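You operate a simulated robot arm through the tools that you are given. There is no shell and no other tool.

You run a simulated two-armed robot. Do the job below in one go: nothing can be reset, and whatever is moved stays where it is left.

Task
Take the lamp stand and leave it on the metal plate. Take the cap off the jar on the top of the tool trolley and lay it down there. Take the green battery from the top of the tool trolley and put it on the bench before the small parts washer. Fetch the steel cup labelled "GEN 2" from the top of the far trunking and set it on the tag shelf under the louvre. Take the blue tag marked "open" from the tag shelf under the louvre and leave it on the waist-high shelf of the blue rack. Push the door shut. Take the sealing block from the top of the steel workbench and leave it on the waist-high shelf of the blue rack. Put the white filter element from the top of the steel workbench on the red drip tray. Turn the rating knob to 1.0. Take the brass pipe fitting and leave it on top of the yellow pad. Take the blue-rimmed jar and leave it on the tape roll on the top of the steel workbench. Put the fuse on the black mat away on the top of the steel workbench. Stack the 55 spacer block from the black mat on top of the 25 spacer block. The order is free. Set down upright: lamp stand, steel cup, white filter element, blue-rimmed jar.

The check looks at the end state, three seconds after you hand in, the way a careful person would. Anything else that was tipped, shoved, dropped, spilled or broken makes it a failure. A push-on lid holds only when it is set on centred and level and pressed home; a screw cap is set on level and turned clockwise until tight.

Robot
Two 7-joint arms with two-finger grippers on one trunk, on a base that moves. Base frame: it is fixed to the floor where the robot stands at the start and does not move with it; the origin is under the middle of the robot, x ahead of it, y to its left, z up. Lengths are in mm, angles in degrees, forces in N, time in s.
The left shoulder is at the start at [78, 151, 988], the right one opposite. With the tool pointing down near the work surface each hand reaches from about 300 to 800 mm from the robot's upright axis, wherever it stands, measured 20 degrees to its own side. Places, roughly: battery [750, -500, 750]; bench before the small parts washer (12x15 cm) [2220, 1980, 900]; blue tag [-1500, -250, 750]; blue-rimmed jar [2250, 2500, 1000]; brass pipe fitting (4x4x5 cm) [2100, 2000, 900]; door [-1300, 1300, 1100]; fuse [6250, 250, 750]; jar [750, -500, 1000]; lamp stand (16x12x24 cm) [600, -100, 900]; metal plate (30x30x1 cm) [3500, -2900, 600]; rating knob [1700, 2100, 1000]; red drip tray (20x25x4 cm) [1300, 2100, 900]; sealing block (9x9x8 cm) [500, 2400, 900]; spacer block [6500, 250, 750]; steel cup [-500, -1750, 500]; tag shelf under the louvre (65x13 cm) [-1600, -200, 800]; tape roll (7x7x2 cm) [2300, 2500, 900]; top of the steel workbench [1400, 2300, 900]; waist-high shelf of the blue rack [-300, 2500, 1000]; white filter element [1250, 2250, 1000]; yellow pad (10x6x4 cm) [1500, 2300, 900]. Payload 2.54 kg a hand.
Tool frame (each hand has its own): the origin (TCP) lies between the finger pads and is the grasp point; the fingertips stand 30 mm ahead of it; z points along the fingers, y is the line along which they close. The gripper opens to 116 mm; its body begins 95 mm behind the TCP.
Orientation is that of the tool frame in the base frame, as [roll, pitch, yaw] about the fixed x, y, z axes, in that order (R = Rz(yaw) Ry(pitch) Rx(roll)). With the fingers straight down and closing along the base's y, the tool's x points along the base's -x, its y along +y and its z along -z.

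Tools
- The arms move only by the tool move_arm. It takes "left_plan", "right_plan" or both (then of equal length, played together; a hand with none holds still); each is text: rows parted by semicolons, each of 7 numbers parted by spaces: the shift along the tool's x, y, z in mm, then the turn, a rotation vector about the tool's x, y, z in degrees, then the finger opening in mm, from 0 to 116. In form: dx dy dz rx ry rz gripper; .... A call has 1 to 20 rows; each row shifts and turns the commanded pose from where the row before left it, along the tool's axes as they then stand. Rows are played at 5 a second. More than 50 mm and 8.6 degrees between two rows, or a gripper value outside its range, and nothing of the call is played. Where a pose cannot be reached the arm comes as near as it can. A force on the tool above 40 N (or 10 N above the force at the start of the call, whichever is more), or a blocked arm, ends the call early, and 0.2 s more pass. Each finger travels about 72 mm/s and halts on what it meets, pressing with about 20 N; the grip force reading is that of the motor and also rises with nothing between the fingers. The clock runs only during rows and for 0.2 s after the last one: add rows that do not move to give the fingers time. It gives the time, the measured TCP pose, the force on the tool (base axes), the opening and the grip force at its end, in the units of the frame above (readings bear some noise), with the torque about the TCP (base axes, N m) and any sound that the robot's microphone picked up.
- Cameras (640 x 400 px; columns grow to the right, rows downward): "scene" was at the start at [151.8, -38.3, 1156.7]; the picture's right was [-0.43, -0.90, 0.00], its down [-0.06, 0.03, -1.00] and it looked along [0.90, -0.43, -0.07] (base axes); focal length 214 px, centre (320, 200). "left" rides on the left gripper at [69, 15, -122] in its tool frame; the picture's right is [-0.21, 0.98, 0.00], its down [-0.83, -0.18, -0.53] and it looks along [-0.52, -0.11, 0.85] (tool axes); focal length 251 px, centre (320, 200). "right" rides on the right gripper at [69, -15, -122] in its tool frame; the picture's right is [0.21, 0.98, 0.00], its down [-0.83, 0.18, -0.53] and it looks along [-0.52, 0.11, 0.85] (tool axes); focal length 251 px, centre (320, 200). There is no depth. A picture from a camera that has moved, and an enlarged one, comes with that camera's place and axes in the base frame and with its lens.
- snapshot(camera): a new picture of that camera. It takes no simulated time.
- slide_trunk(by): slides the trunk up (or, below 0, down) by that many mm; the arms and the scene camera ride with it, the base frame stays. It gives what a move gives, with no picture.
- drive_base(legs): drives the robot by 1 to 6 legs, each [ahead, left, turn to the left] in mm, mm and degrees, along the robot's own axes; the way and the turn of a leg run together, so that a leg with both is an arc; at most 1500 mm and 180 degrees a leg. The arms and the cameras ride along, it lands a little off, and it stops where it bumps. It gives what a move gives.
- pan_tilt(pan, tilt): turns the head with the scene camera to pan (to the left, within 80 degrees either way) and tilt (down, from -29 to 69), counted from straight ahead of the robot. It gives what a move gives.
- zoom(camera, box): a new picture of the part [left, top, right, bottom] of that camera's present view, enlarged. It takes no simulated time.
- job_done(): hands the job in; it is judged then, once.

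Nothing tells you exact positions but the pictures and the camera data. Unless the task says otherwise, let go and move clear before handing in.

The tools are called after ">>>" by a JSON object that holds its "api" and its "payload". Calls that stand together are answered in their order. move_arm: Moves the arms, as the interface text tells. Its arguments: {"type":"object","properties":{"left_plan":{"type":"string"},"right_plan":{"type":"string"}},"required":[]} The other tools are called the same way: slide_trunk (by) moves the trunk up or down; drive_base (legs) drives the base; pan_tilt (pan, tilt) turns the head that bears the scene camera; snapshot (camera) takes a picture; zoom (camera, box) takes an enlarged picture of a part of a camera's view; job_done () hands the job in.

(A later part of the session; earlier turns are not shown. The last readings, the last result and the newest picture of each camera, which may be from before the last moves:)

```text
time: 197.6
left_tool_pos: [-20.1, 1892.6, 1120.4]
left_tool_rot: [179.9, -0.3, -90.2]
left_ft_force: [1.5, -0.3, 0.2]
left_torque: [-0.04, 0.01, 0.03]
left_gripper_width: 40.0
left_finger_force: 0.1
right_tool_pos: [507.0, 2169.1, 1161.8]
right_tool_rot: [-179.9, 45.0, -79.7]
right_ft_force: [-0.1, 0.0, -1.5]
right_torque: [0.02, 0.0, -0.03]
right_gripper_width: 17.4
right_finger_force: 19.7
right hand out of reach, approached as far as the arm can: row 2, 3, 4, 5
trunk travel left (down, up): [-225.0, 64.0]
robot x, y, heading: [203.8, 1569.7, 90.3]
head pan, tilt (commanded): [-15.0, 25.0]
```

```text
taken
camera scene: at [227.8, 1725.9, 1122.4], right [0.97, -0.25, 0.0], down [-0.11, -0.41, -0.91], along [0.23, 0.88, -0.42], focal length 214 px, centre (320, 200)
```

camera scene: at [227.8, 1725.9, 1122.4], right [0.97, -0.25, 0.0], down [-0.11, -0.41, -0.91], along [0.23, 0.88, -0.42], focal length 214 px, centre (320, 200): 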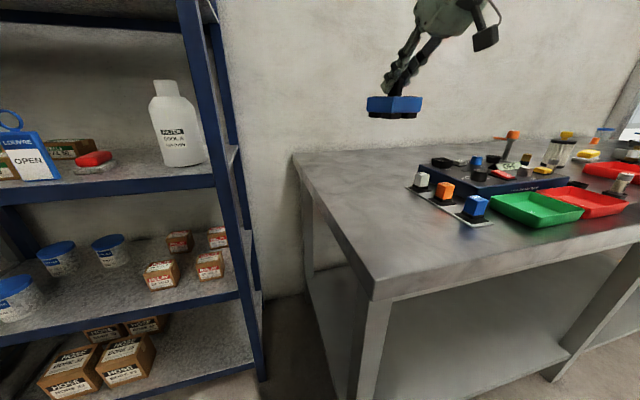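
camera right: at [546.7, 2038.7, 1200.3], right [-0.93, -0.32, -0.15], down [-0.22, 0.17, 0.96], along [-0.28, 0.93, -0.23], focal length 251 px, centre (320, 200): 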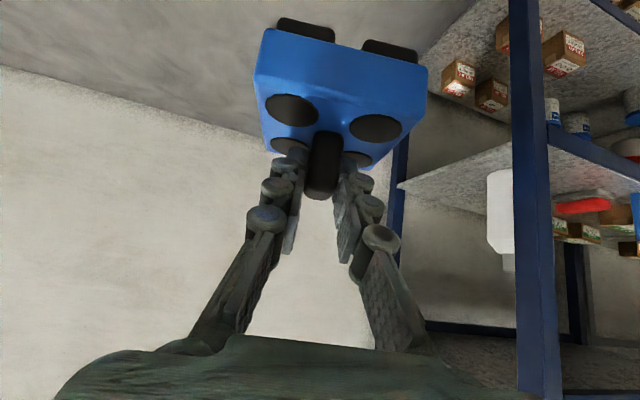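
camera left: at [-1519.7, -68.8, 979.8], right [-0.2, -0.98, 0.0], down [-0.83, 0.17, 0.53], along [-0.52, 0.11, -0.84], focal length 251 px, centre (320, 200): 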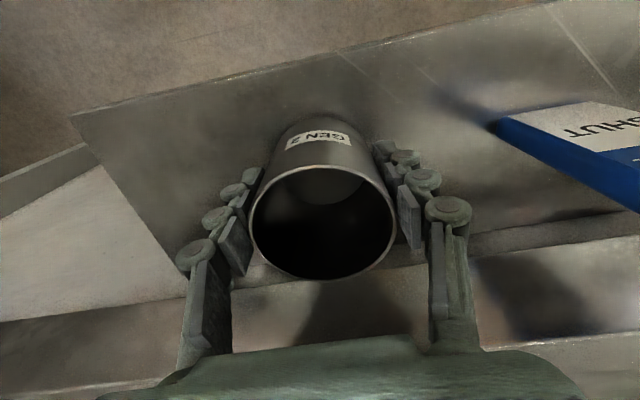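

The block hangs level. Backing off and strafing left to the rack, straightening the hand's yaw on the way.

>>> {"api": "move_arm", "payload": {"right_plan": "0 0 0 3.54 0 3.54 5; 0 0 0 3.54 0 3.54 5; 0 0 0 0 0 0 5"}}

>>> {"api": "drive_base", "payload": {"legs": [[-250, 0, 0], [0, 950, 0]]}}

>>> {"api": "pan_tilt", "payload": {"pan": -5, "tilt": 15}}

>>> {"api": "snapshot", "payload": {"camera": "scene"}}

```text
time: 198.4
left_tool_pos: [-19.8, 1893.3, 1119.6]
left_tool_rot: [179.9, -0.2, -90.2]
left_ft_force: [0.1, -0.9, 0.5]
left_torque: [-0.01, 0.0, 0.03]
left_gripper_width: 40.2
left_finger_force: 0.0
right_tool_pos: [507.5, 2169.3, 1161.3]
right_tool_rot: [-179.9, 45.0, -89.9]
right_ft_force: [0.3, 0.4, -1.2]
right_torque: [0.0, -0.01, 0.01]
right_gripper_width: 17.6
right_finger_force: 19.9
trunk travel left (down, up): [-225.0, 64.0]
robot x, y, heading: [201.8, 1565.7, 90.2]
head pan, tilt (commanded): [-15.0, 25.0]
```

```text
time: 209.2
left_tool_pos: [-956.9, 1638.2, 1120.4]
left_tool_rot: [179.9, -0.2, -90.2]
left_ft_force: [-0.1, -0.2, 0.4]
left_torque: [-0.02, -0.01, 0.03]
left_gripper_width: 40.1
left_finger_force: 0.1
right_tool_pos: [-430.3, 1915.2, 1160.8]
right_tool_rot: [-179.8, 45.1, -89.8]
right_ft_force: [0.6, -0.2, -1.8]
right_torque: [0.01, 0.0, 0.01]
right_gripper_width: 17.5
right_finger_force: 20.0
trunk travel left (down, up): [-225.0, 64.0]
robot x, y, heading: [-735.3, 1312.0, 90.4]
head pan, tilt (commanded): [-15.0, 25.0]
```

```text
time: 209.9
left_tool_pos: [-958.8, 1636.7, 1122.5]
left_tool_rot: [179.9, -0.2, -90.1]
left_ft_force: [-0.4, -0.4, 0.0]
left_torque: [0.0, 0.0, 0.02]
left_gripper_width: 40.0
left_finger_force: 0.1
right_tool_pos: [-430.0, 1916.3, 1161.0]
right_tool_rot: [-180.0, 45.0, -89.8]
right_ft_force: [0.0, 0.0, -1.9]
right_torque: [0.0, 0.01, -0.01]
right_gripper_width: 17.5
right_finger_force: 20.0
trunk travel left (down, up): [-225.0, 64.0]
robot x, y, heading: [-733.3, 1313.3, 90.4]
head pan, tilt (commanded): [-5.0, 15.0]
```

```text
taken
camera scene: at [-725.9, 1474.6, 1138.7], right [1.0, -0.08, 0.0], down [-0.02, -0.26, -0.97], along [0.08, 0.96, -0.26], focal length 214 px, centre (320, 200)
```

scene: 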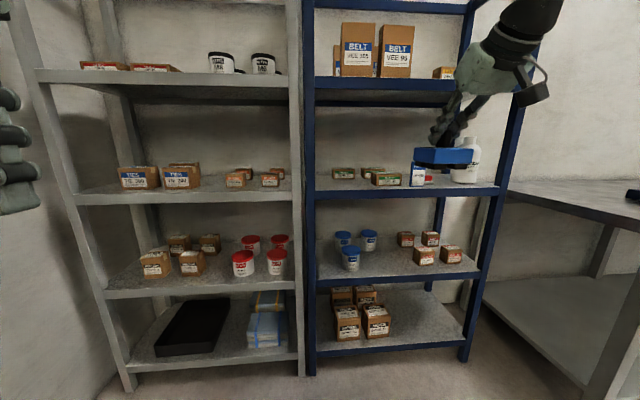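

Positioning in front of the free left part of the waist-high shelf (target about [-540, 2370]).

>>> {"api": "drive_base", "payload": {"legs": [[0, 110, 0], [310, 0, 0]]}}

>>> {"api": "pan_tilt", "payload": {"pan": -20, "tilt": 18}}

>>> {"api": "snapshot", "payload": {"camera": "scene"}}

>>> {"api": "snapshot", "payload": {"camera": "right"}}

```text
time: 213.2
left_tool_pos: [-1067.7, 1939.7, 1120.4]
left_tool_rot: [180.0, -0.3, -90.4]
left_ft_force: [0.6, 0.4, -0.5]
left_torque: [-0.03, -0.01, -0.02]
left_gripper_width: 40.1
left_finger_force: 0.1
right_tool_pos: [-540.9, 2216.4, 1161.1]
right_tool_rot: [-179.9, 45.0, -89.9]
right_ft_force: [-0.4, 0.2, -2.7]
right_torque: [-0.01, 0.03, -0.01]
right_gripper_width: 17.3
right_finger_force: 20.5
trunk travel left (down, up): [-225.0, 64.0]
robot x, y, heading: [-845.0, 1613.7, 90.4]
head pan, tilt (commanded): [-5.0, 15.0]
```

```text
time: 214.0
left_tool_pos: [-1068.0, 1938.9, 1120.3]
left_tool_rot: [179.8, -0.2, -90.3]
left_ft_force: [0.9, 0.5, -0.5]
left_torque: [0.01, -0.02, 0.04]
left_gripper_width: 39.8
left_finger_force: 0.1
right_tool_pos: [-540.9, 2215.7, 1160.8]
right_tool_rot: [-180.0, 45.1, -89.8]
right_ft_force: [-0.6, -0.2, -1.5]
right_torque: [-0.01, -0.01, 0.0]
right_gripper_width: 17.5
right_finger_force: 19.5
trunk travel left (down, up): [-225.0, 64.0]
robot x, y, heading: [-847.0, 1615.4, 90.5]
head pan, tilt (commanded): [-20.0, 18.0]
```

```text
taken
camera scene: at [-812.8, 1770.4, 1133.8], right [0.94, -0.34, 0.0], down [-0.1, -0.29, -0.95], along [0.32, 0.89, -0.31], focal length 214 px, centre (320, 200)
```

scene: 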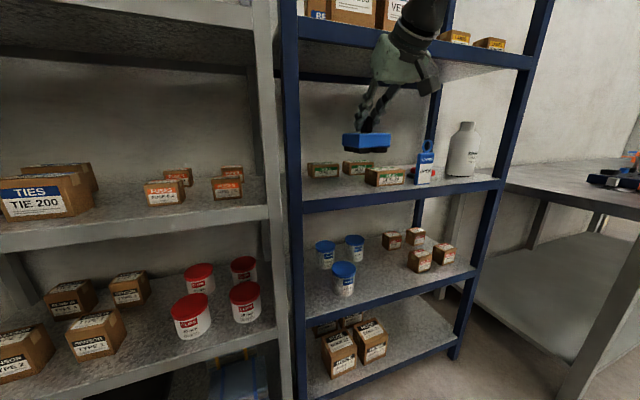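

```text
taken
camera right: at [-524.3, 2080.2, 1199.5], right [-0.98, -0.15, -0.15], down [-0.18, 0.21, 0.96], along [-0.12, 0.97, -0.23], focal length 251 px, centre (320, 200)
```

right: 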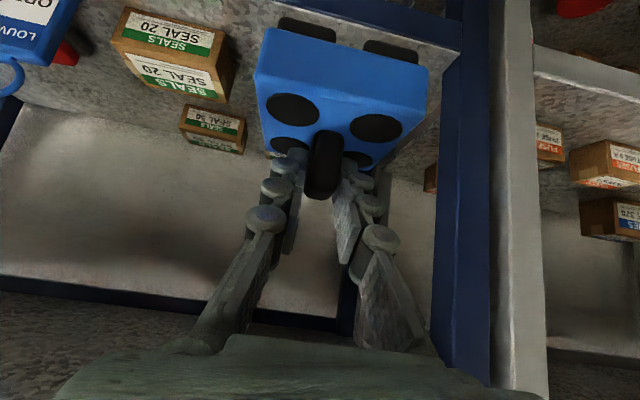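

Moving the block diagonally in and down to just above the shelf.

>>> {"api": "move_arm", "payload": {"right_plan": "-5 0 38.6 0 0 0 5; -5 0 38.6 0 0 0 5; -5 0 38.6 0 0 0 5; -5 0 38.6 0 0 0 5; -5 0 38.6 0 0 0 5; 0 0 0 0 0 0 5"}}

>>> {"api": "zoom", "payload": {"camera": "scene", "box": [270, 90, 510, 240]}}

>>> {"api": "snapshot", "payload": {"camera": "right"}}

```text
time: 215.4
left_tool_pos: [-1068.1, 1938.9, 1120.2]
left_tool_rot: [179.9, -0.2, -90.3]
left_ft_force: [0.9, 0.1, 0.1]
left_torque: [0.01, -0.03, 0.02]
left_gripper_width: 40.1
left_finger_force: 0.1
right_tool_pos: [-539.6, 2368.2, 1040.3]
right_tool_rot: [-179.9, 45.1, -89.8]
right_ft_force: [0.7, -0.4, -2.2]
right_torque: [-0.02, 0.02, 0.03]
right_gripper_width: 17.7
right_finger_force: 20.5
trunk travel left (down, up): [-225.0, 64.0]
robot x, y, heading: [-843.0, 1611.8, 90.2]
head pan, tilt (commanded): [-20.0, 18.0]
```

```text
2.67 times, centred on (390, 165) of scene
camera zoom: at [-812.7, 1770.1, 1133.9], right [0.94, -0.34, 0.0], down [-0.1, -0.29, -0.95], along [0.32, 0.89, -0.31], focal length 572 px, centre (133, 293)
```

zoom: 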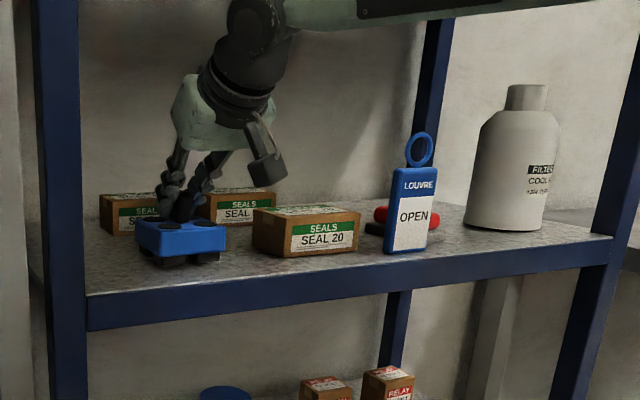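

```text
taken
camera right: at [-523.9, 2232.5, 1079.0], right [-0.98, -0.15, -0.15], down [-0.18, 0.2, 0.96], along [-0.12, 0.97, -0.23], focal length 251 px, centre (320, 200)
```

right: 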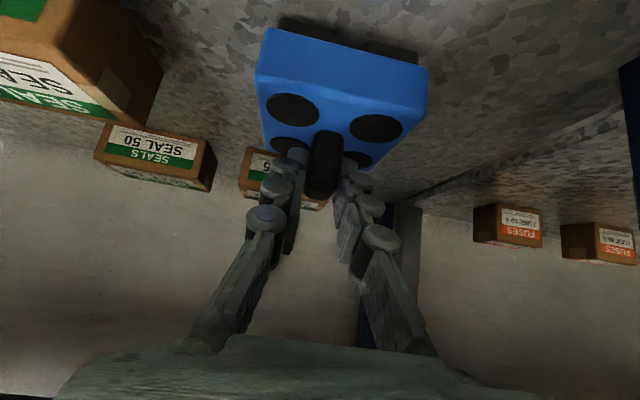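

Just above the shelf. Lowering in small steps.

>>> {"api": "move_arm", "payload": {"right_plan": "1.4 0 1.4 0 0 0 5; 1.4 0 1.4 0 0 0 5; 0 0 0 0 0 0 5"}}

>>> {"api": "move_arm", "payload": {"right_plan": "1.4 0 1.4 0 0 0 5; 0 0 0 0 0 0 5"}}

>>> {"api": "move_arm", "payload": {"right_plan": "1.4 0 1.4 0 0 0 5; 0 0 0 0 0 0 5"}}

```text
time: 216.2
left_tool_pos: [-1067.1, 1938.4, 1121.7]
left_tool_rot: [179.9, -0.2, -90.3]
left_ft_force: [-0.9, -0.8, 0.4]
left_torque: [0.02, 0.02, 0.02]
left_gripper_width: 40.1
left_finger_force: 0.0
right_tool_pos: [-540.5, 2368.5, 1036.6]
right_tool_rot: [-179.9, 45.0, -89.7]
right_ft_force: [1.3, -0.9, -1.7]
right_torque: [0.0, 0.0, 0.03]
right_gripper_width: 17.5
right_finger_force: 20.4
trunk travel left (down, up): [-225.0, 64.0]
robot x, y, heading: [-844.9, 1609.9, 90.0]
head pan, tilt (commanded): [-20.0, 18.0]
```

```text
time: 216.8
left_tool_pos: [-1068.3, 1939.5, 1121.0]
left_tool_rot: [179.9, -0.1, -90.3]
left_ft_force: [1.3, 0.4, 0.3]
left_torque: [0.04, 0.0, 0.01]
left_gripper_width: 40.1
left_finger_force: 0.0
right_tool_pos: [-540.8, 2369.3, 1035.3]
right_tool_rot: [-179.9, 44.9, -89.8]
right_ft_force: [-0.2, 0.2, -1.7]
right_torque: [-0.06, -0.02, 0.01]
right_gripper_width: 17.3
right_finger_force: 19.7
trunk travel left (down, up): [-225.0, 64.0]
robot x, y, heading: [-846.0, 1612.4, 90.5]
head pan, tilt (commanded): [-20.0, 18.0]
```

```text
time: 217.4
left_tool_pos: [-1068.4, 1938.5, 1120.9]
left_tool_rot: [179.9, -0.3, -90.3]
left_ft_force: [1.1, 0.1, -0.7]
left_torque: [0.01, -0.01, -0.01]
left_gripper_width: 40.2
left_finger_force: 0.0
right_tool_pos: [-540.7, 2370.0, 1035.1]
right_tool_rot: [-179.9, 45.1, -89.8]
right_ft_force: [-0.4, -0.4, 0.7]
right_torque: [-0.1, -0.05, -0.03]
right_gripper_width: 17.4
right_finger_force: 20.3
trunk travel left (down, up): [-225.0, 64.0]
robot x, y, heading: [-844.2, 1614.1, 90.2]
head pan, tilt (commanded): [-20.0, 18.0]
```

>>> {"api": "move_arm", "payload": {"right_plan": "1.4 0 1.4 0 0 0 5; 0 0 0 0 0 0 5"}}

>>> {"api": "zoom", "payload": {"camera": "scene", "box": [300, 110, 400, 210]}}

```text
time: 218.0
left_tool_pos: [-1068.4, 1938.1, 1120.2]
left_tool_rot: [179.9, -0.2, -90.3]
left_ft_force: [-0.7, -0.3, 0.0]
left_torque: [0.01, 0.02, 0.0]
left_gripper_width: 40.1
left_finger_force: 0.0
right_tool_pos: [-541.2, 2370.3, 1034.5]
right_tool_rot: [180.0, 45.3, -89.8]
right_ft_force: [1.5, 1.0, 7.8]
right_torque: [-0.18, -0.17, 0.04]
right_gripper_width: 17.5
right_finger_force: 19.7
trunk travel left (down, up): [-225.0, 64.0]
robot x, y, heading: [-847.1, 1615.2, 90.0]
head pan, tilt (commanded): [-20.0, 18.0]
```

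```text
4.00 times, centred on (350, 160) of scene
camera zoom: at [-813.0, 1769.5, 1134.1], right [0.94, -0.34, 0.0], down [-0.1, -0.29, -0.95], along [0.32, 0.89, -0.31], focal length 858 px, centre (200, 360)
```

zoom: 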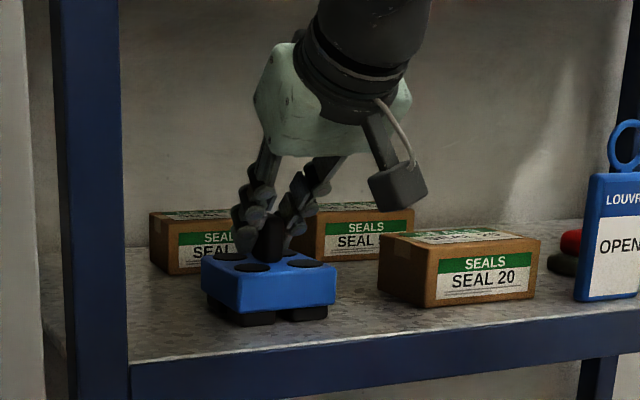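

Contact is felt (about 8 N). Releasing and withdrawing.

>>> {"api": "move_arm", "payload": {"right_plan": "0 0 0 0 0 0 20; 0 0 0 0 0 0 32; 0 0 0 0 0 0 45; 0 0 0 0 0 0 45; 0 0 -25 0 0 0 45; 0 0 -40 0 0 0 45; 0 0 -45 0 0 0 45; 0 0 -45 0 0 0 45; 0 0 -45 0 0 0 45; 0 0 -45 0 0 0 45; 0 0 0 0 0 0 45"}}

>>> {"api": "zoom", "payload": {"camera": "scene", "box": [270, 90, 510, 240]}}

```text
time: 220.4
left_tool_pos: [-1068.5, 1938.0, 1120.0]
left_tool_rot: [-180.0, -0.2, -90.3]
left_ft_force: [-0.5, -0.3, 0.0]
left_torque: [-0.02, -0.03, 0.0]
left_gripper_width: 40.1
left_finger_force: 0.1
right_tool_pos: [-539.6, 2197.7, 1204.8]
right_tool_rot: [-179.9, 45.0, -89.7]
right_ft_force: [-0.6, -0.2, 0.6]
right_torque: [0.01, 0.0, 0.0]
right_gripper_width: 45.1
right_finger_force: 0.0
trunk travel left (down, up): [-225.0, 64.0]
robot x, y, heading: [-845.0, 1611.7, 90.0]
head pan, tilt (commanded): [-20.0, 18.0]
```

```text
2.67 times, centred on (390, 165) of scene
camera zoom: at [-812.7, 1770.5, 1133.8], right [0.94, -0.34, 0.0], down [-0.1, -0.29, -0.95], along [0.32, 0.89, -0.31], focal length 572 px, centre (133, 293)
```

zoom: 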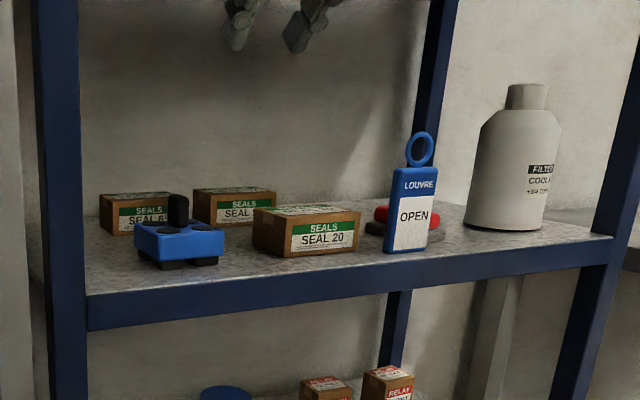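

Sealing block is in place. Now I'll straighten the right hand and drive along the bench to the filter element.

>>> {"api": "move_arm", "payload": {"right_plan": "0 0 -30 0 7.5 0 60; 0 0 -30 0 7.5 0 80; 0 0 0 0 7.5 0 100; 0 0 0 0 7.5 0 110; 0 0 0 0 7.5 0 110; 0 0 0 0 7.5 0 110; 30 0 0 0 0 0 110; 30 0 0 0 0 0 110; 0 0 0 0 0 0 110"}}

>>> {"api": "drive_base", "payload": {"legs": [[-300, 0, 0], [0, -1200, 0], [0, -750, 0]]}}

>>> {"api": "pan_tilt", "payload": {"pan": 0, "tilt": 20}}

>>> {"api": "snapshot", "payload": {"camera": "scene"}}

>>> {"api": "zoom", "payload": {"camera": "scene", "box": [200, 120, 520, 280]}}

```text
time: 222.4
left_tool_pos: [-1068.1, 1938.9, 1121.6]
left_tool_rot: [179.8, -0.2, -90.3]
left_ft_force: [-0.7, 0.4, 0.1]
left_torque: [-0.01, 0.0, -0.03]
left_gripper_width: 40.0
left_finger_force: 0.1
right_tool_pos: [-530.1, 2061.2, 1181.4]
right_tool_rot: [-180.0, 0.0, -89.8]
right_ft_force: [0.1, -0.5, 0.0]
right_torque: [0.04, -0.04, 0.0]
right_gripper_width: 109.9
right_finger_force: 0.2
right hand out of reach, approached as far as the arm can: row 4, 5, 6
trunk travel left (down, up): [-225.0, 64.0]
robot x, y, heading: [-845.3, 1613.7, 90.3]
head pan, tilt (commanded): [-20.0, 18.0]
```

```text
time: 242.9
left_tool_pos: [870.3, 1623.7, 1119.7]
left_tool_rot: [179.9, -0.2, -91.7]
left_ft_force: [0.0, -0.9, -0.1]
left_torque: [0.02, -0.03, 0.01]
left_gripper_width: 39.9
left_finger_force: 0.0
right_tool_pos: [1411.7, 1732.6, 1180.6]
right_tool_rot: [-179.9, 0.0, -91.3]
right_ft_force: [-0.8, -0.3, 0.1]
right_torque: [0.0, 0.0, 0.0]
right_gripper_width: 110.1
right_finger_force: 0.1
trunk travel left (down, up): [-225.0, 64.0]
robot x, y, heading: [1082.3, 1294.3, 88.9]
head pan, tilt (commanded): [-20.0, 18.0]
```

```text
time: 243.7
left_tool_pos: [871.2, 1624.5, 1120.7]
left_tool_rot: [179.8, -0.3, -91.7]
left_ft_force: [-0.7, -0.3, 0.0]
left_torque: [0.0, 0.01, -0.02]
left_gripper_width: 39.7
left_finger_force: 0.2
right_tool_pos: [1412.8, 1732.1, 1182.4]
right_tool_rot: [-179.9, 0.0, -91.1]
right_ft_force: [-0.1, 0.3, -0.9]
right_torque: [0.01, 0.01, -0.01]
right_gripper_width: 109.9
right_finger_force: 0.1
trunk travel left (down, up): [-225.0, 64.0]
robot x, y, heading: [1085.1, 1293.0, 88.8]
head pan, tilt (commanded): [0.0, 20.0]
```

```text
taken
camera scene: at [1090.6, 1455.7, 1130.6], right [1.0, -0.02, 0.0], down [-0.01, -0.34, -0.94], along [0.02, 0.94, -0.34], focal length 214 px, centre (320, 200)
```

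scene: 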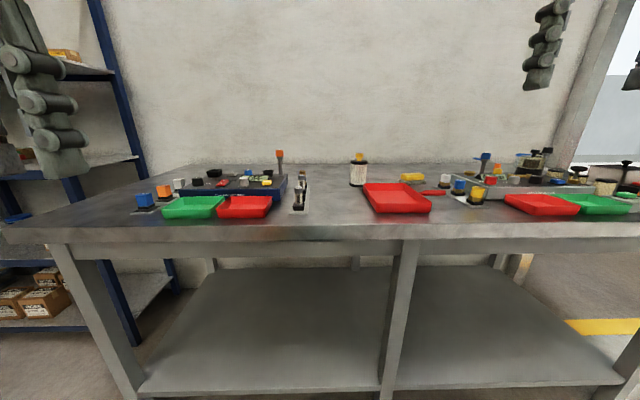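

```text
2.00 times, centred on (360, 200) of scene
camera zoom: at [1090.6, 1455.7, 1130.6], right [1.0, -0.02, 0.0], down [-0.01, -0.34, -0.94], along [0.02, 0.94, -0.34], focal length 429 px, centre (240, 200)
```

zoom: 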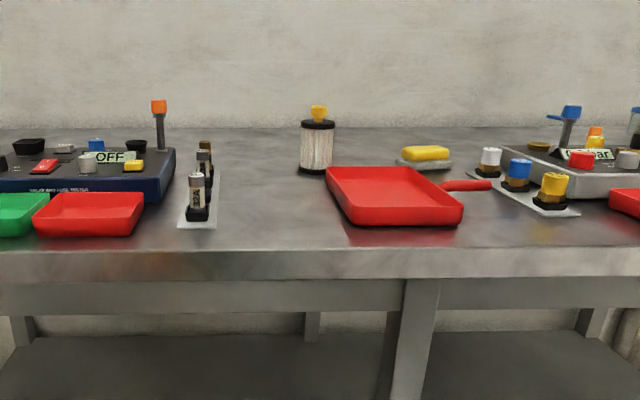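

I see the white filter element near [1258, 2289], the red drip tray in front of it, and the yellow pad behind. Let me check the base's front clearance before driving in.

>>> {"api": "pan_tilt", "payload": {"pan": 0, "tilt": 69}}

>>> {"api": "snapshot", "payload": {"camera": "scene"}}

>>> {"api": "zoom", "payload": {"camera": "scene", "box": [180, 120, 460, 320]}}

```text
time: 244.9
left_tool_pos: [870.7, 1624.2, 1121.1]
left_tool_rot: [179.9, -0.2, -91.8]
left_ft_force: [0.4, 0.1, 0.5]
left_torque: [-0.02, 0.01, -0.04]
left_gripper_width: 40.0
left_finger_force: 0.1
right_tool_pos: [1411.7, 1732.3, 1181.3]
right_tool_rot: [-179.9, 0.0, -91.2]
right_ft_force: [-0.4, 0.0, -1.0]
right_torque: [0.01, 0.01, 0.0]
right_gripper_width: 109.7
right_finger_force: 0.0
trunk travel left (down, up): [-225.0, 64.0]
robot x, y, heading: [1086.1, 1292.7, 88.5]
head pan, tilt (commanded): [0.0, 68.8]
```

```text
taken
camera scene: at [1089.7, 1418.6, 1063.1], right [1.0, -0.02, 0.0], down [-0.02, -0.93, -0.36], along [0.01, 0.36, -0.93], focal length 214 px, centre (320, 200)
```

scene: 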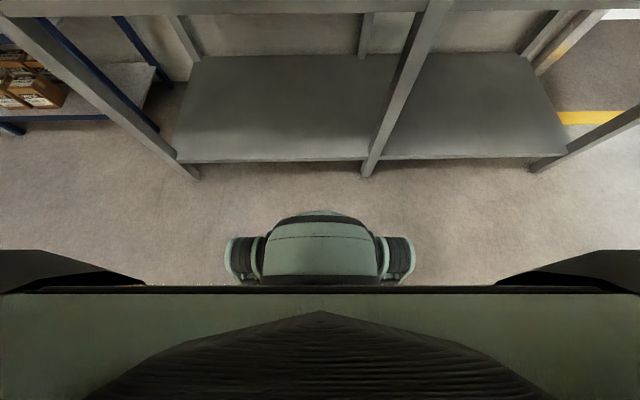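

```text
2.00 times, centred on (320, 220) of scene
camera zoom: at [1089.7, 1418.6, 1063.1], right [1.0, -0.02, 0.0], down [-0.02, -0.93, -0.36], along [0.01, 0.36, -0.93], focal length 429 px, centre (320, 160)
```

zoom: 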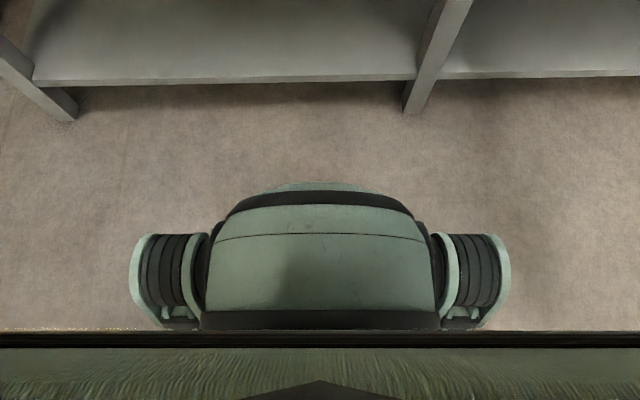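

The base front needs to stay short of the lower shelf edge (y≈1962), so y≈1505 for the robot. I'll drive there and tilt the right hand 30° for the filter.

>>> {"api": "drive_base", "payload": {"legs": [[212, 0, 1.3]]}}

>>> {"api": "pan_tilt", "payload": {"pan": -12, "tilt": 28}}

>>> {"api": "snapshot", "payload": {"camera": "scene"}}

>>> {"api": "zoom", "payload": {"camera": "scene", "box": [260, 90, 500, 240]}}

```text
time: 246.6
left_tool_pos: [866.2, 1832.4, 1121.7]
left_tool_rot: [179.8, -0.2, -90.5]
left_ft_force: [-0.5, 1.0, -0.2]
left_torque: [-0.05, -0.03, -0.01]
left_gripper_width: 39.9
left_finger_force: 0.0
right_tool_pos: [1405.9, 1952.8, 1180.8]
right_tool_rot: [-179.9, 0.0, -90.1]
right_ft_force: [-0.1, -0.6, 0.3]
right_torque: [-0.01, -0.02, 0.01]
right_gripper_width: 109.9
right_finger_force: 0.1
trunk travel left (down, up): [-225.0, 64.0]
robot x, y, heading: [1090.5, 1504.9, 90.2]
head pan, tilt (commanded): [0.0, 68.8]
```

```text
time: 247.6
left_tool_pos: [866.4, 1831.4, 1119.8]
left_tool_rot: [179.8, -0.2, -90.4]
left_ft_force: [0.1, 0.2, 0.2]
left_torque: [-0.01, 0.02, -0.02]
left_gripper_width: 40.0
left_finger_force: 0.1
right_tool_pos: [1405.5, 1952.0, 1180.4]
right_tool_rot: [-179.9, 0.0, -89.9]
right_ft_force: [-0.1, -0.4, 0.4]
right_torque: [0.0, 0.01, 0.03]
right_gripper_width: 110.4
right_finger_force: 0.1
trunk travel left (down, up): [-225.0, 64.0]
robot x, y, heading: [1089.6, 1506.9, 90.1]
head pan, tilt (commanded): [-12.0, 28.0]
```

```text
taken
camera scene: at [1108.2, 1663.7, 1117.6], right [0.98, -0.21, 0.0], down [-0.1, -0.46, -0.88], along [0.18, 0.86, -0.47], focal length 214 px, centre (320, 200)
```

scene: 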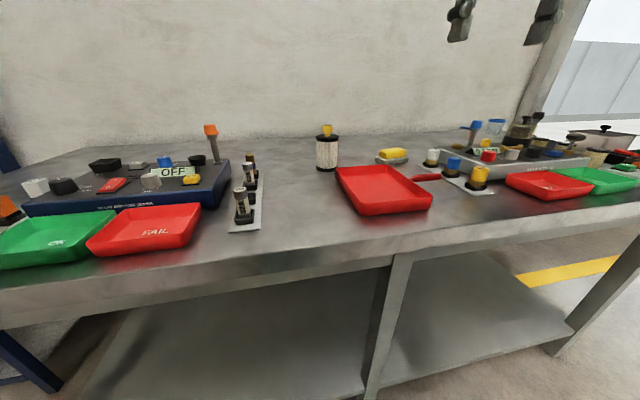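

```text
2.67 times, centred on (380, 165) of scene
camera zoom: at [1108.2, 1663.7, 1117.6], right [0.98, -0.21, 0.0], down [-0.1, -0.46, -0.88], along [0.18, 0.86, -0.47], focal length 572 px, centre (160, 293)
```

zoom: 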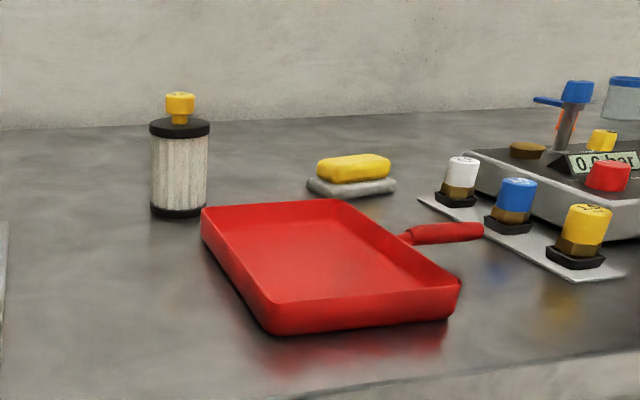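

The tray spans about x 1245–1385, y 1965–2150; the filter is near [1254, 2270]. Tilting the right hand and moving to a pre-grasp point.

>>> {"api": "move_arm", "payload": {"right_plan": "0 0 0 0 -7.5 0 112; 0 0 0 0 -7.5 0 112; 0 0 0 0 -7.5 0 112; 0 0 0 0 -7.5 0 112; -20.7 19 28.7 0 0 0 112; -20.7 19 28.7 0 0 0 112; -20.7 19 28.7 0 0 0 112; -20.7 19 28.7 0 0 0 112; -20.7 19 28.7 0 0 0 112; -20.7 19 28.7 0 0 0 112; -20.7 19 28.7 0 0 0 112; -20.7 19 28.7 0 0 0 112; 0 0 0 0 0 0 112"}}

>>> {"api": "snapshot", "payload": {"camera": "right"}}

>>> {"api": "zoom", "payload": {"camera": "scene", "box": [260, 60, 500, 210]}}

```text
time: 250.4
left_tool_pos: [865.3, 1830.9, 1120.6]
left_tool_rot: [180.0, -0.1, -90.4]
left_ft_force: [0.7, 0.5, 0.1]
left_torque: [-0.05, -0.02, 0.0]
left_gripper_width: 40.0
left_finger_force: 0.0
right_tool_pos: [1264.2, 2192.5, 1068.4]
right_tool_rot: [-180.0, 30.0, -90.1]
right_ft_force: [-0.1, 0.4, -0.3]
right_torque: [-0.08, -0.05, -0.01]
right_gripper_width: 112.1
right_finger_force: 0.1
right hand out of reach, approached as far as the arm can: row 12
trunk travel left (down, up): [-225.0, 64.0]
robot x, y, heading: [1086.0, 1506.5, 89.8]
head pan, tilt (commanded): [-12.0, 28.0]
```

```text
taken
camera right: at [1280.1, 2071.5, 1140.5], right [-0.98, -0.18, -0.11], down [-0.18, 0.45, 0.88], along [-0.11, 0.87, -0.47], focal length 251 px, centre (320, 200)
```

right: 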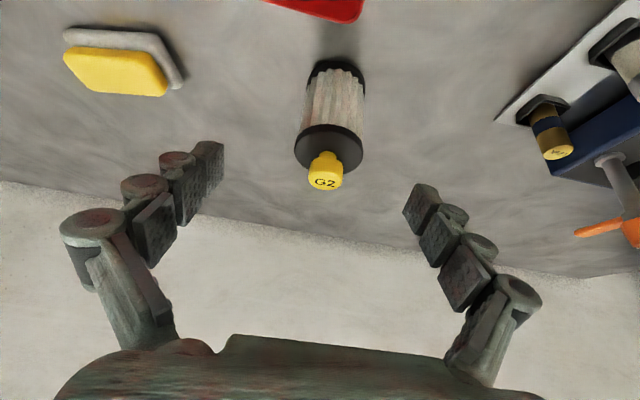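

```text
2.67 times, centred on (380, 135) of scene
camera zoom: at [1108.2, 1664.1, 1117.6], right [0.98, -0.21, 0.0], down [-0.1, -0.46, -0.88], along [0.18, 0.86, -0.47], focal length 572 px, centre (160, 373)
```

zoom: 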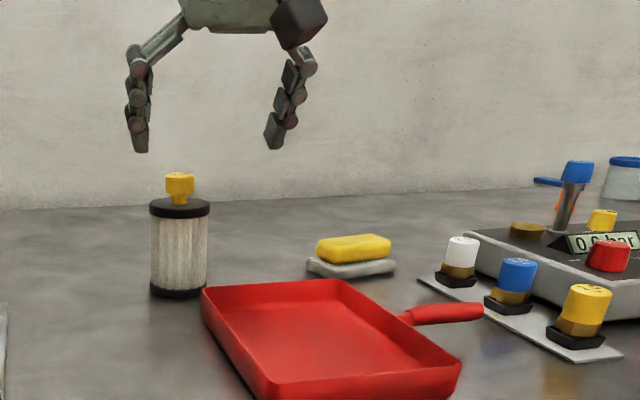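

At this height the 30° reach is marginal. I'll raise the trunk and descend toward the filter (refined centre [1256, 2260]).

>>> {"api": "slide_trunk", "payload": {"by": 60}}

>>> {"api": "move_arm", "payload": {"right_plan": "5 2 30 0 0 0 112; 5 2 30 0 0 0 112; 5 2 30 0 0 0 112; 5 2 30 0 0 0 112; 0 0 0 0 0 0 112"}}

>>> {"api": "snapshot", "payload": {"camera": "right"}}

```text
time: 251.4
left_tool_pos: [866.4, 1831.4, 1180.8]
left_tool_rot: [179.9, -0.2, -90.5]
left_ft_force: [0.9, -0.4, -0.1]
left_torque: [0.01, 0.01, -0.01]
left_gripper_width: 40.1
left_finger_force: 0.0
right_tool_pos: [1264.5, 2192.6, 1128.3]
right_tool_rot: [-179.9, 30.0, -89.9]
right_ft_force: [-0.4, -0.2, 0.4]
right_torque: [-0.01, -0.01, -0.01]
right_gripper_width: 111.8
right_finger_force: 0.0
trunk travel left (down, up): [-285.0, 4.0]
robot x, y, heading: [1086.3, 1505.5, 90.2]
head pan, tilt (commanded): [-12.0, 28.0]
```

```text
time: 252.6
left_tool_pos: [866.9, 1831.1, 1182.0]
left_tool_rot: [180.0, -0.2, -90.4]
left_ft_force: [-0.1, 0.1, 1.1]
left_torque: [0.01, 0.0, 0.06]
left_gripper_width: 40.1
left_finger_force: 0.1
right_tool_pos: [1256.2, 2233.6, 1014.1]
right_tool_rot: [179.9, 30.2, -90.1]
right_ft_force: [0.0, -0.3, 0.7]
right_torque: [-0.01, 0.0, 0.01]
right_gripper_width: 112.1
right_finger_force: 0.0
trunk travel left (down, up): [-285.0, 4.0]
robot x, y, heading: [1089.4, 1509.4, 90.1]
head pan, tilt (commanded): [-12.0, 28.0]
```

```text
taken
camera right: at [1271.9, 2112.3, 1085.7], right [-0.98, -0.19, -0.11], down [-0.18, 0.45, 0.88], along [-0.12, 0.88, -0.47], focal length 251 px, centre (320, 200)
```

right: 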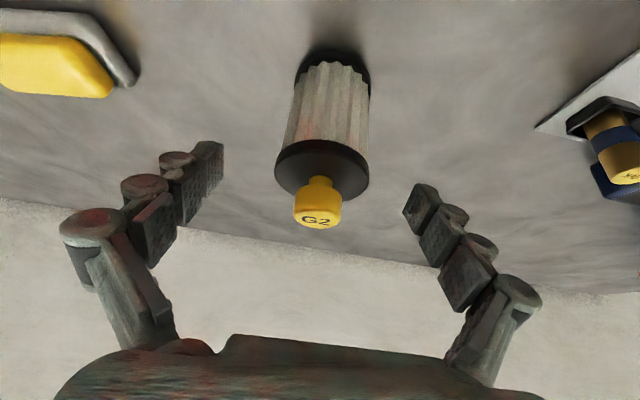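

Good alignment. Final descent to grip the filter.

>>> {"api": "move_arm", "payload": {"right_plan": "3.3 1.4 29 0 0 0 112; 3.4 1.3 29 0 0 0 112; 0 0 0 0 0 0 112; 0 0 0 0 0 0 90; 0 0 0 0 0 0 60; 0 0 0 0 0 0 60; 0 0 0 0 0 0 60; 0 0 0 0 0 0 60"}}

>>> {"api": "snapshot", "payload": {"camera": "right"}}

```text
time: 254.4
left_tool_pos: [865.9, 1830.1, 1180.7]
left_tool_rot: [179.9, -0.2, -90.5]
left_ft_force: [-0.3, 0.2, 0.4]
left_torque: [-0.03, 0.01, 0.0]
left_gripper_width: 40.2
left_finger_force: 0.0
right_tool_pos: [1263.3, 2245.1, 961.1]
right_tool_rot: [-179.9, 30.1, -90.0]
right_ft_force: [-0.9, 0.1, 2.9]
right_torque: [0.03, -0.06, 0.02]
right_gripper_width: 62.9
right_finger_force: 20.9
right hand out of reach, approached as far as the arm can: row 1, 2
trunk travel left (down, up): [-285.0, 4.0]
robot x, y, heading: [1085.0, 1505.7, 89.9]
head pan, tilt (commanded): [-12.0, 28.0]
```

```text
taken
camera right: at [1279.8, 2124.3, 1032.8], right [-0.98, -0.19, -0.11], down [-0.18, 0.45, 0.88], along [-0.12, 0.88, -0.47], focal length 251 px, centre (320, 200)
```

right: 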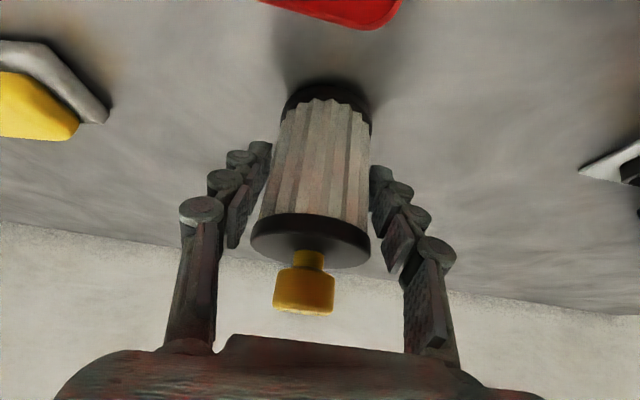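

The filter is gripped near the fingertips (63 mm). Lifting gently and checking for tilt.

>>> {"api": "move_arm", "payload": {"right_plan": "-2.5 0 -4.3 0 0 0 55; -5 0 -8.7 0 0 0 55; -7.5 0 -13 0 0 0 55; 0 0 0 0 0 0 55"}}

>>> {"api": "snapshot", "payload": {"camera": "right"}}

>>> {"api": "zoom", "payload": {"camera": "scene", "box": [260, 60, 500, 210]}}

```text
time: 255.4
left_tool_pos: [866.5, 1830.9, 1180.9]
left_tool_rot: [179.8, -0.3, -90.5]
left_ft_force: [0.7, -0.3, -0.5]
left_torque: [0.0, -0.02, -0.03]
left_gripper_width: 39.8
left_finger_force: 0.0
right_tool_pos: [1264.4, 2245.8, 990.6]
right_tool_rot: [179.9, 30.0, -90.0]
right_ft_force: [0.2, -0.4, -1.3]
right_torque: [-0.04, 0.01, 0.02]
right_gripper_width: 63.1
right_finger_force: 19.9
trunk travel left (down, up): [-285.0, 4.0]
robot x, y, heading: [1090.0, 1505.3, 90.0]
head pan, tilt (commanded): [-12.0, 28.0]
```

```text
taken
camera right: at [1281.0, 2123.8, 1062.2], right [-0.98, -0.19, -0.11], down [-0.18, 0.45, 0.88], along [-0.12, 0.88, -0.47], focal length 251 px, centre (320, 200)
```

right: 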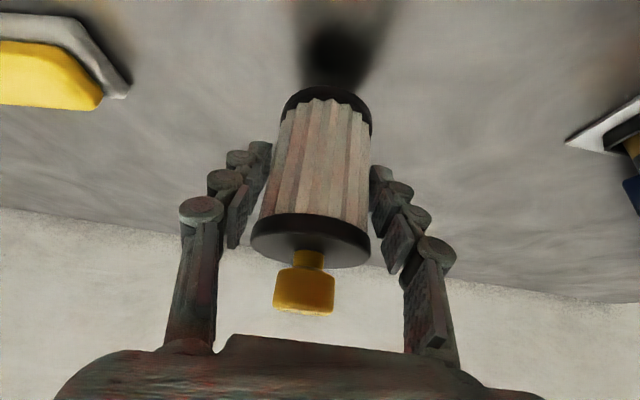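

```text
2.67 times, centred on (380, 135) of scene
camera zoom: at [1108.2, 1663.9, 1177.7], right [0.98, -0.21, 0.0], down [-0.1, -0.46, -0.88], along [0.18, 0.86, -0.47], focal length 572 px, centre (160, 373)
```

zoom: 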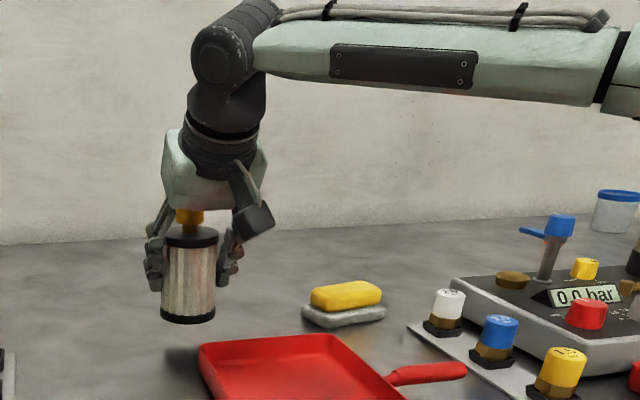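

Level and stable. Raising it and carrying it over the drip tray's middle.

>>> {"api": "move_arm", "payload": {"right_plan": "-15 0 -26 0 0 0 55; -15 0 -26 0 0 0 55; -10 0 -17 0 0 0 55; 34.3 -10.4 -19.8 0 0 0 55; 34.3 -10.4 -19.8 0 0 0 55; 34.3 -10.4 -19.8 0 0 0 55; 34.3 -10.4 -19.8 0 0 0 55; 34.3 -10.4 -19.8 0 0 0 55; 0 0 0 0 0 0 55"}}

>>> {"api": "snapshot", "payload": {"camera": "right"}}

>>> {"api": "pan_tilt", "payload": {"pan": -20, "tilt": 40}}

>>> {"api": "snapshot", "payload": {"camera": "scene"}}

```text
time: 257.4
left_tool_pos: [865.5, 1831.7, 1180.3]
left_tool_rot: [180.0, -0.1, -90.4]
left_ft_force: [0.0, 0.0, -1.1]
left_torque: [-0.03, 0.0, 0.0]
left_gripper_width: 40.2
left_finger_force: 0.1
right_tool_pos: [1323.8, 2037.8, 1056.7]
right_tool_rot: [179.9, 30.0, -90.0]
right_ft_force: [0.9, 1.0, -1.0]
right_torque: [-0.02, 0.03, 0.04]
right_gripper_width: 63.0
right_finger_force: 19.9
right hand out of reach, approached as far as the arm can: row 1, 2, 3
trunk travel left (down, up): [-285.0, 4.0]
robot x, y, heading: [1093.8, 1508.2, 89.9]
head pan, tilt (commanded): [-12.0, 28.0]
```

```text
taken
camera right: at [1339.9, 1916.1, 1128.3], right [-0.98, -0.19, -0.11], down [-0.18, 0.45, 0.88], along [-0.11, 0.87, -0.47], focal length 251 px, centre (320, 200)
```

right: 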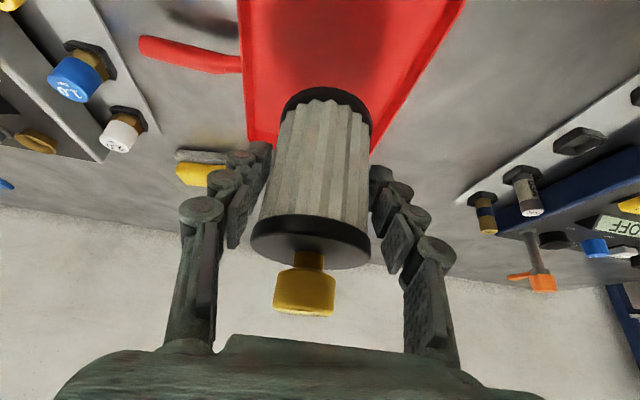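

```text
time: 258.2
left_tool_pos: [866.8, 1831.0, 1180.6]
left_tool_rot: [179.9, -0.2, -90.4]
left_ft_force: [0.8, 0.7, 0.9]
left_torque: [-0.01, 0.01, 0.01]
left_gripper_width: 40.2
left_finger_force: 0.1
right_tool_pos: [1325.2, 2037.0, 1055.8]
right_tool_rot: [180.0, 30.0, -90.0]
right_ft_force: [-0.2, 1.4, -1.6]
right_torque: [-0.01, 0.01, 0.0]
right_gripper_width: 62.8
right_finger_force: 20.2
trunk travel left (down, up): [-285.0, 4.0]
robot x, y, heading: [1087.0, 1508.7, 90.0]
head pan, tilt (commanded): [-20.0, 40.0]
```

```text
taken
camera scene: at [1118.3, 1654.5, 1159.2], right [0.94, -0.34, 0.0], down [-0.22, -0.6, -0.77], along [0.26, 0.72, -0.64], focal length 214 px, centre (320, 200)
```

scene: 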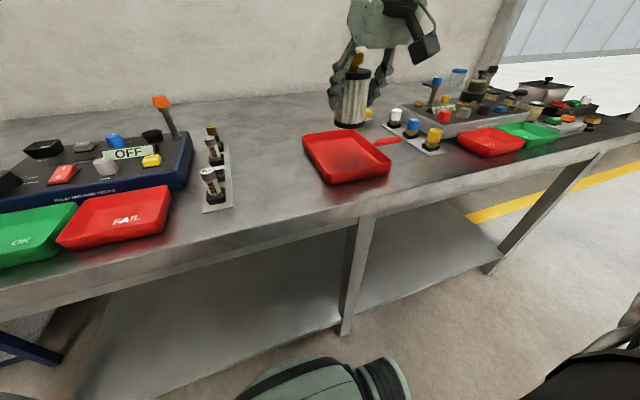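

The filter is over the tray's middle. Lowering it toward the tray floor.

>>> {"api": "move_arm", "payload": {"right_plan": "10 2.5 17.3 0 0 0 55; 10 2.5 17.3 0 0 0 55; 10 0 17.3 0 0 0 55; 8 0 13.9 0 0 0 55; 0 0 0 0 0 0 55"}}

>>> {"api": "zoom", "payload": {"camera": "scene", "box": [270, 40, 450, 200]}}

>>> {"api": "snapshot", "payload": {"camera": "right"}}

```text
time: 259.4
left_tool_pos: [866.7, 1830.9, 1180.2]
left_tool_rot: [179.9, -0.2, -90.4]
left_ft_force: [-1.3, -0.1, 0.3]
left_torque: [-0.02, 0.03, -0.03]
left_gripper_width: 40.0
left_finger_force: 0.0
right_tool_pos: [1319.0, 2038.4, 981.1]
right_tool_rot: [-179.9, 30.0, -90.0]
right_ft_force: [0.2, 0.1, -1.1]
right_torque: [-0.03, -0.02, 0.0]
right_gripper_width: 62.7
right_finger_force: 20.1
trunk travel left (down, up): [-285.0, 4.0]
robot x, y, heading: [1089.4, 1504.4, 90.0]
head pan, tilt (commanded): [-20.0, 40.0]
```

```text
2.50 times, centred on (360, 120) of scene
camera zoom: at [1118.4, 1654.4, 1159.2], right [0.94, -0.34, 0.0], down [-0.22, -0.6, -0.77], along [0.26, 0.72, -0.64], focal length 536 px, centre (220, 400)
```

zoom: 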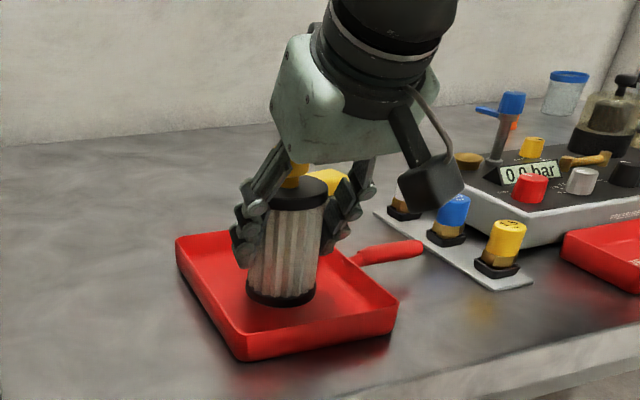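

```text
taken
camera right: at [1335.2, 1916.8, 1053.1], right [-0.98, -0.19, -0.11], down [-0.18, 0.45, 0.88], along [-0.11, 0.87, -0.47], focal length 251 px, centre (320, 200)
```

right: 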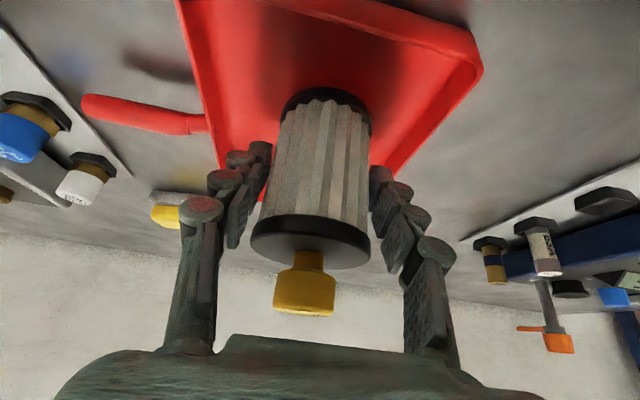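

Well inside the tray. Final lowering in small steps.

>>> {"api": "move_arm", "payload": {"right_plan": "2.5 0 4.3 0 0 0 55; 2 0 3.5 0 0 0 55; 0 0 0 0 0 0 55"}}

>>> {"api": "move_arm", "payload": {"right_plan": "1 0 1.73 0 0 0 55; 0 0 0 0 0 0 55"}}

>>> {"api": "move_arm", "payload": {"right_plan": "1 0 1.73 0 0 0 55; 0 0 0 0 0 0 55"}}

>>> {"api": "move_arm", "payload": {"right_plan": "1 0 1.73 0 0 0 55; 0 0 0 0 0 0 55"}}

```text
time: 260.2
left_tool_pos: [866.4, 1832.0, 1180.7]
left_tool_rot: [179.9, -0.1, -90.4]
left_ft_force: [0.5, -0.1, -0.5]
left_torque: [-0.03, 0.0, 0.01]
left_gripper_width: 40.0
left_finger_force: 0.0
right_tool_pos: [1318.0, 2037.8, 971.4]
right_tool_rot: [-179.9, 29.9, -90.1]
right_ft_force: [-0.9, -0.2, -2.7]
right_torque: [0.0, 0.0, -0.02]
right_gripper_width: 63.0
right_finger_force: 19.7
trunk travel left (down, up): [-285.0, 4.0]
robot x, y, heading: [1091.5, 1508.2, 89.9]
head pan, tilt (commanded): [-20.0, 40.0]
```

```text
time: 260.8
left_tool_pos: [865.2, 1831.5, 1180.3]
left_tool_rot: [179.9, -0.2, -90.3]
left_ft_force: [0.0, 0.4, -0.4]
left_torque: [0.01, 0.06, 0.03]
left_gripper_width: 39.9
left_finger_force: 0.2
right_tool_pos: [1317.9, 2037.1, 970.3]
right_tool_rot: [-179.9, 30.0, -90.0]
right_ft_force: [-0.3, -0.2, -2.1]
right_torque: [-0.01, -0.03, 0.0]
right_gripper_width: 63.0
right_finger_force: 19.3
trunk travel left (down, up): [-285.0, 4.0]
robot x, y, heading: [1087.0, 1503.3, 90.0]
head pan, tilt (commanded): [-20.0, 40.0]
```

```text
time: 261.4
left_tool_pos: [866.1, 1832.4, 1181.5]
left_tool_rot: [179.8, -0.2, -90.4]
left_ft_force: [-0.9, -0.4, 0.1]
left_torque: [0.0, 0.02, 0.01]
left_gripper_width: 39.8
left_finger_force: 0.0
right_tool_pos: [1318.7, 2038.5, 968.7]
right_tool_rot: [180.0, 30.1, -90.0]
right_ft_force: [-0.6, 0.4, -2.0]
right_torque: [-0.05, 0.0, -0.02]
right_gripper_width: 62.9
right_finger_force: 20.1
trunk travel left (down, up): [-285.0, 4.0]
robot x, y, heading: [1087.7, 1502.7, 90.0]
head pan, tilt (commanded): [-20.0, 40.0]
```

```text
time: 262.0
left_tool_pos: [866.6, 1830.1, 1181.1]
left_tool_rot: [179.9, -0.2, -90.3]
left_ft_force: [-0.2, 0.4, 0.2]
left_torque: [-0.02, -0.03, -0.02]
left_gripper_width: 40.1
left_finger_force: 0.0
right_tool_pos: [1318.2, 2037.4, 966.5]
right_tool_rot: [-179.9, 29.9, -89.9]
right_ft_force: [0.4, -0.3, -1.3]
right_torque: [-0.03, -0.02, 0.01]
right_gripper_width: 63.1
right_finger_force: 19.7
trunk travel left (down, up): [-285.0, 4.0]
robot x, y, heading: [1084.8, 1501.6, 89.9]
head pan, tilt (commanded): [-20.0, 40.0]
```

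>>> {"api": "move_arm", "payload": {"right_plan": "1 0 1.73 0 0 0 55; 0 0 0 0 0 0 55"}}

>>> {"api": "move_arm", "payload": {"right_plan": "1 0 1.73 0 0 0 55; 0 0 0 0 0 0 55"}}

>>> {"api": "zoom", "payload": {"camera": "scene", "box": [270, 60, 430, 200]}}

```text
time: 262.6
left_tool_pos: [866.1, 1831.7, 1181.9]
left_tool_rot: [179.8, -0.1, -90.4]
left_ft_force: [0.5, 0.9, 0.6]
left_torque: [0.03, 0.02, -0.01]
left_gripper_width: 40.1
left_finger_force: 0.1
right_tool_pos: [1318.8, 2036.6, 963.6]
right_tool_rot: [180.0, 30.1, -90.1]
right_ft_force: [-0.2, 0.2, 1.3]
right_torque: [0.05, 0.02, 0.0]
right_gripper_width: 63.1
right_finger_force: 19.9
trunk travel left (down, up): [-285.0, 4.0]
robot x, y, heading: [1088.8, 1507.2, 89.8]
head pan, tilt (commanded): [-20.0, 40.0]
```

```text
time: 263.2
left_tool_pos: [866.9, 1830.5, 1181.0]
left_tool_rot: [180.0, -0.3, -90.4]
left_ft_force: [0.6, -0.5, -0.2]
left_torque: [0.01, -0.04, -0.04]
left_gripper_width: 39.8
left_finger_force: 0.0
right_tool_pos: [1318.4, 2037.6, 965.3]
right_tool_rot: [-180.0, 30.3, -90.0]
right_ft_force: [3.9, 1.2, 10.6]
right_torque: [-0.05, 0.02, -0.05]
right_gripper_width: 63.0
right_finger_force: 20.4
trunk travel left (down, up): [-285.0, 4.0]
robot x, y, heading: [1085.6, 1508.1, 90.0]
head pan, tilt (commanded): [-20.0, 40.0]
```

```text
2.86 times, centred on (350, 130) of scene
camera zoom: at [1118.3, 1653.6, 1159.5], right [0.94, -0.34, 0.0], down [-0.22, -0.6, -0.77], along [0.26, 0.72, -0.64], focal length 613 px, centre (234, 400)
```

zoom: 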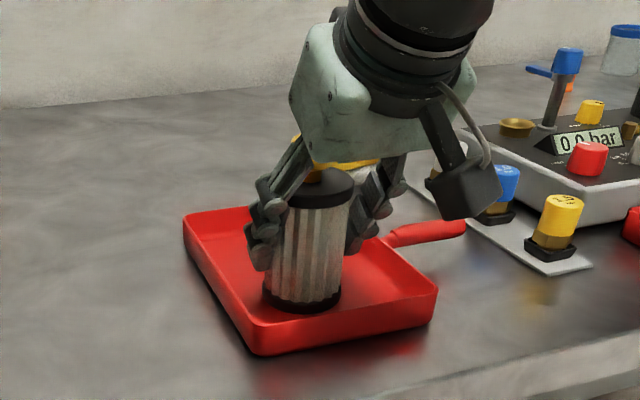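

Seated. Opening slightly and withdrawing along the tool axis.

>>> {"api": "move_arm", "payload": {"right_plan": "-0.5 0 -0.9 0 0 0 66; 0 0 0 0 0 0 72; 0 0 0 0 0 0 78; 0 0 0 0 0 0 78; 0 0 -15 0 0 0 80; 0 0 -35 0 0 0 80; 0 0 -45 0 0 0 80; 0 0 -45 0 0 0 80; 0 0 -45 0 0 0 80; 0 0 0 0 0 0 80"}}

>>> {"api": "zoom", "payload": {"camera": "scene", "box": [240, 60, 480, 220]}}

```text
time: 265.4
left_tool_pos: [866.0, 1831.9, 1178.9]
left_tool_rot: [179.8, -0.3, -90.4]
left_ft_force: [1.3, 0.1, 0.5]
left_torque: [-0.02, 0.01, -0.02]
left_gripper_width: 39.9
left_finger_force: 0.0
right_tool_pos: [1319.0, 1946.4, 1125.1]
right_tool_rot: [-179.9, 30.0, -90.0]
right_ft_force: [0.1, 0.0, -0.8]
right_torque: [0.0, 0.0, 0.03]
right_gripper_width: 80.0
right_finger_force: 0.0
trunk travel left (down, up): [-285.0, 4.0]
robot x, y, heading: [1088.2, 1505.0, 90.2]
head pan, tilt (commanded): [-20.0, 40.0]
```

```text
2.50 times, centred on (360, 140) of scene
camera zoom: at [1118.4, 1654.6, 1159.1], right [0.94, -0.34, 0.0], down [-0.22, -0.6, -0.77], along [0.26, 0.72, -0.64], focal length 536 px, centre (220, 350)
```

zoom: 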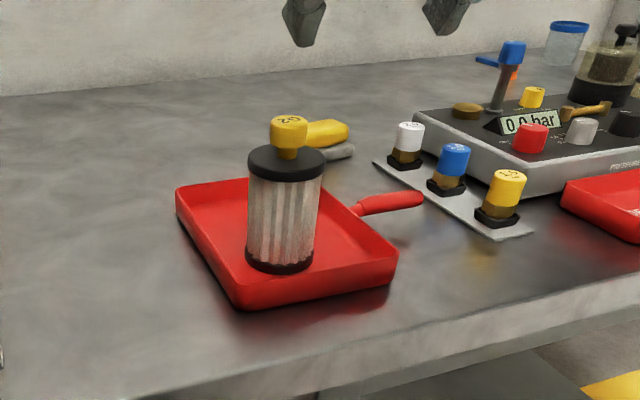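

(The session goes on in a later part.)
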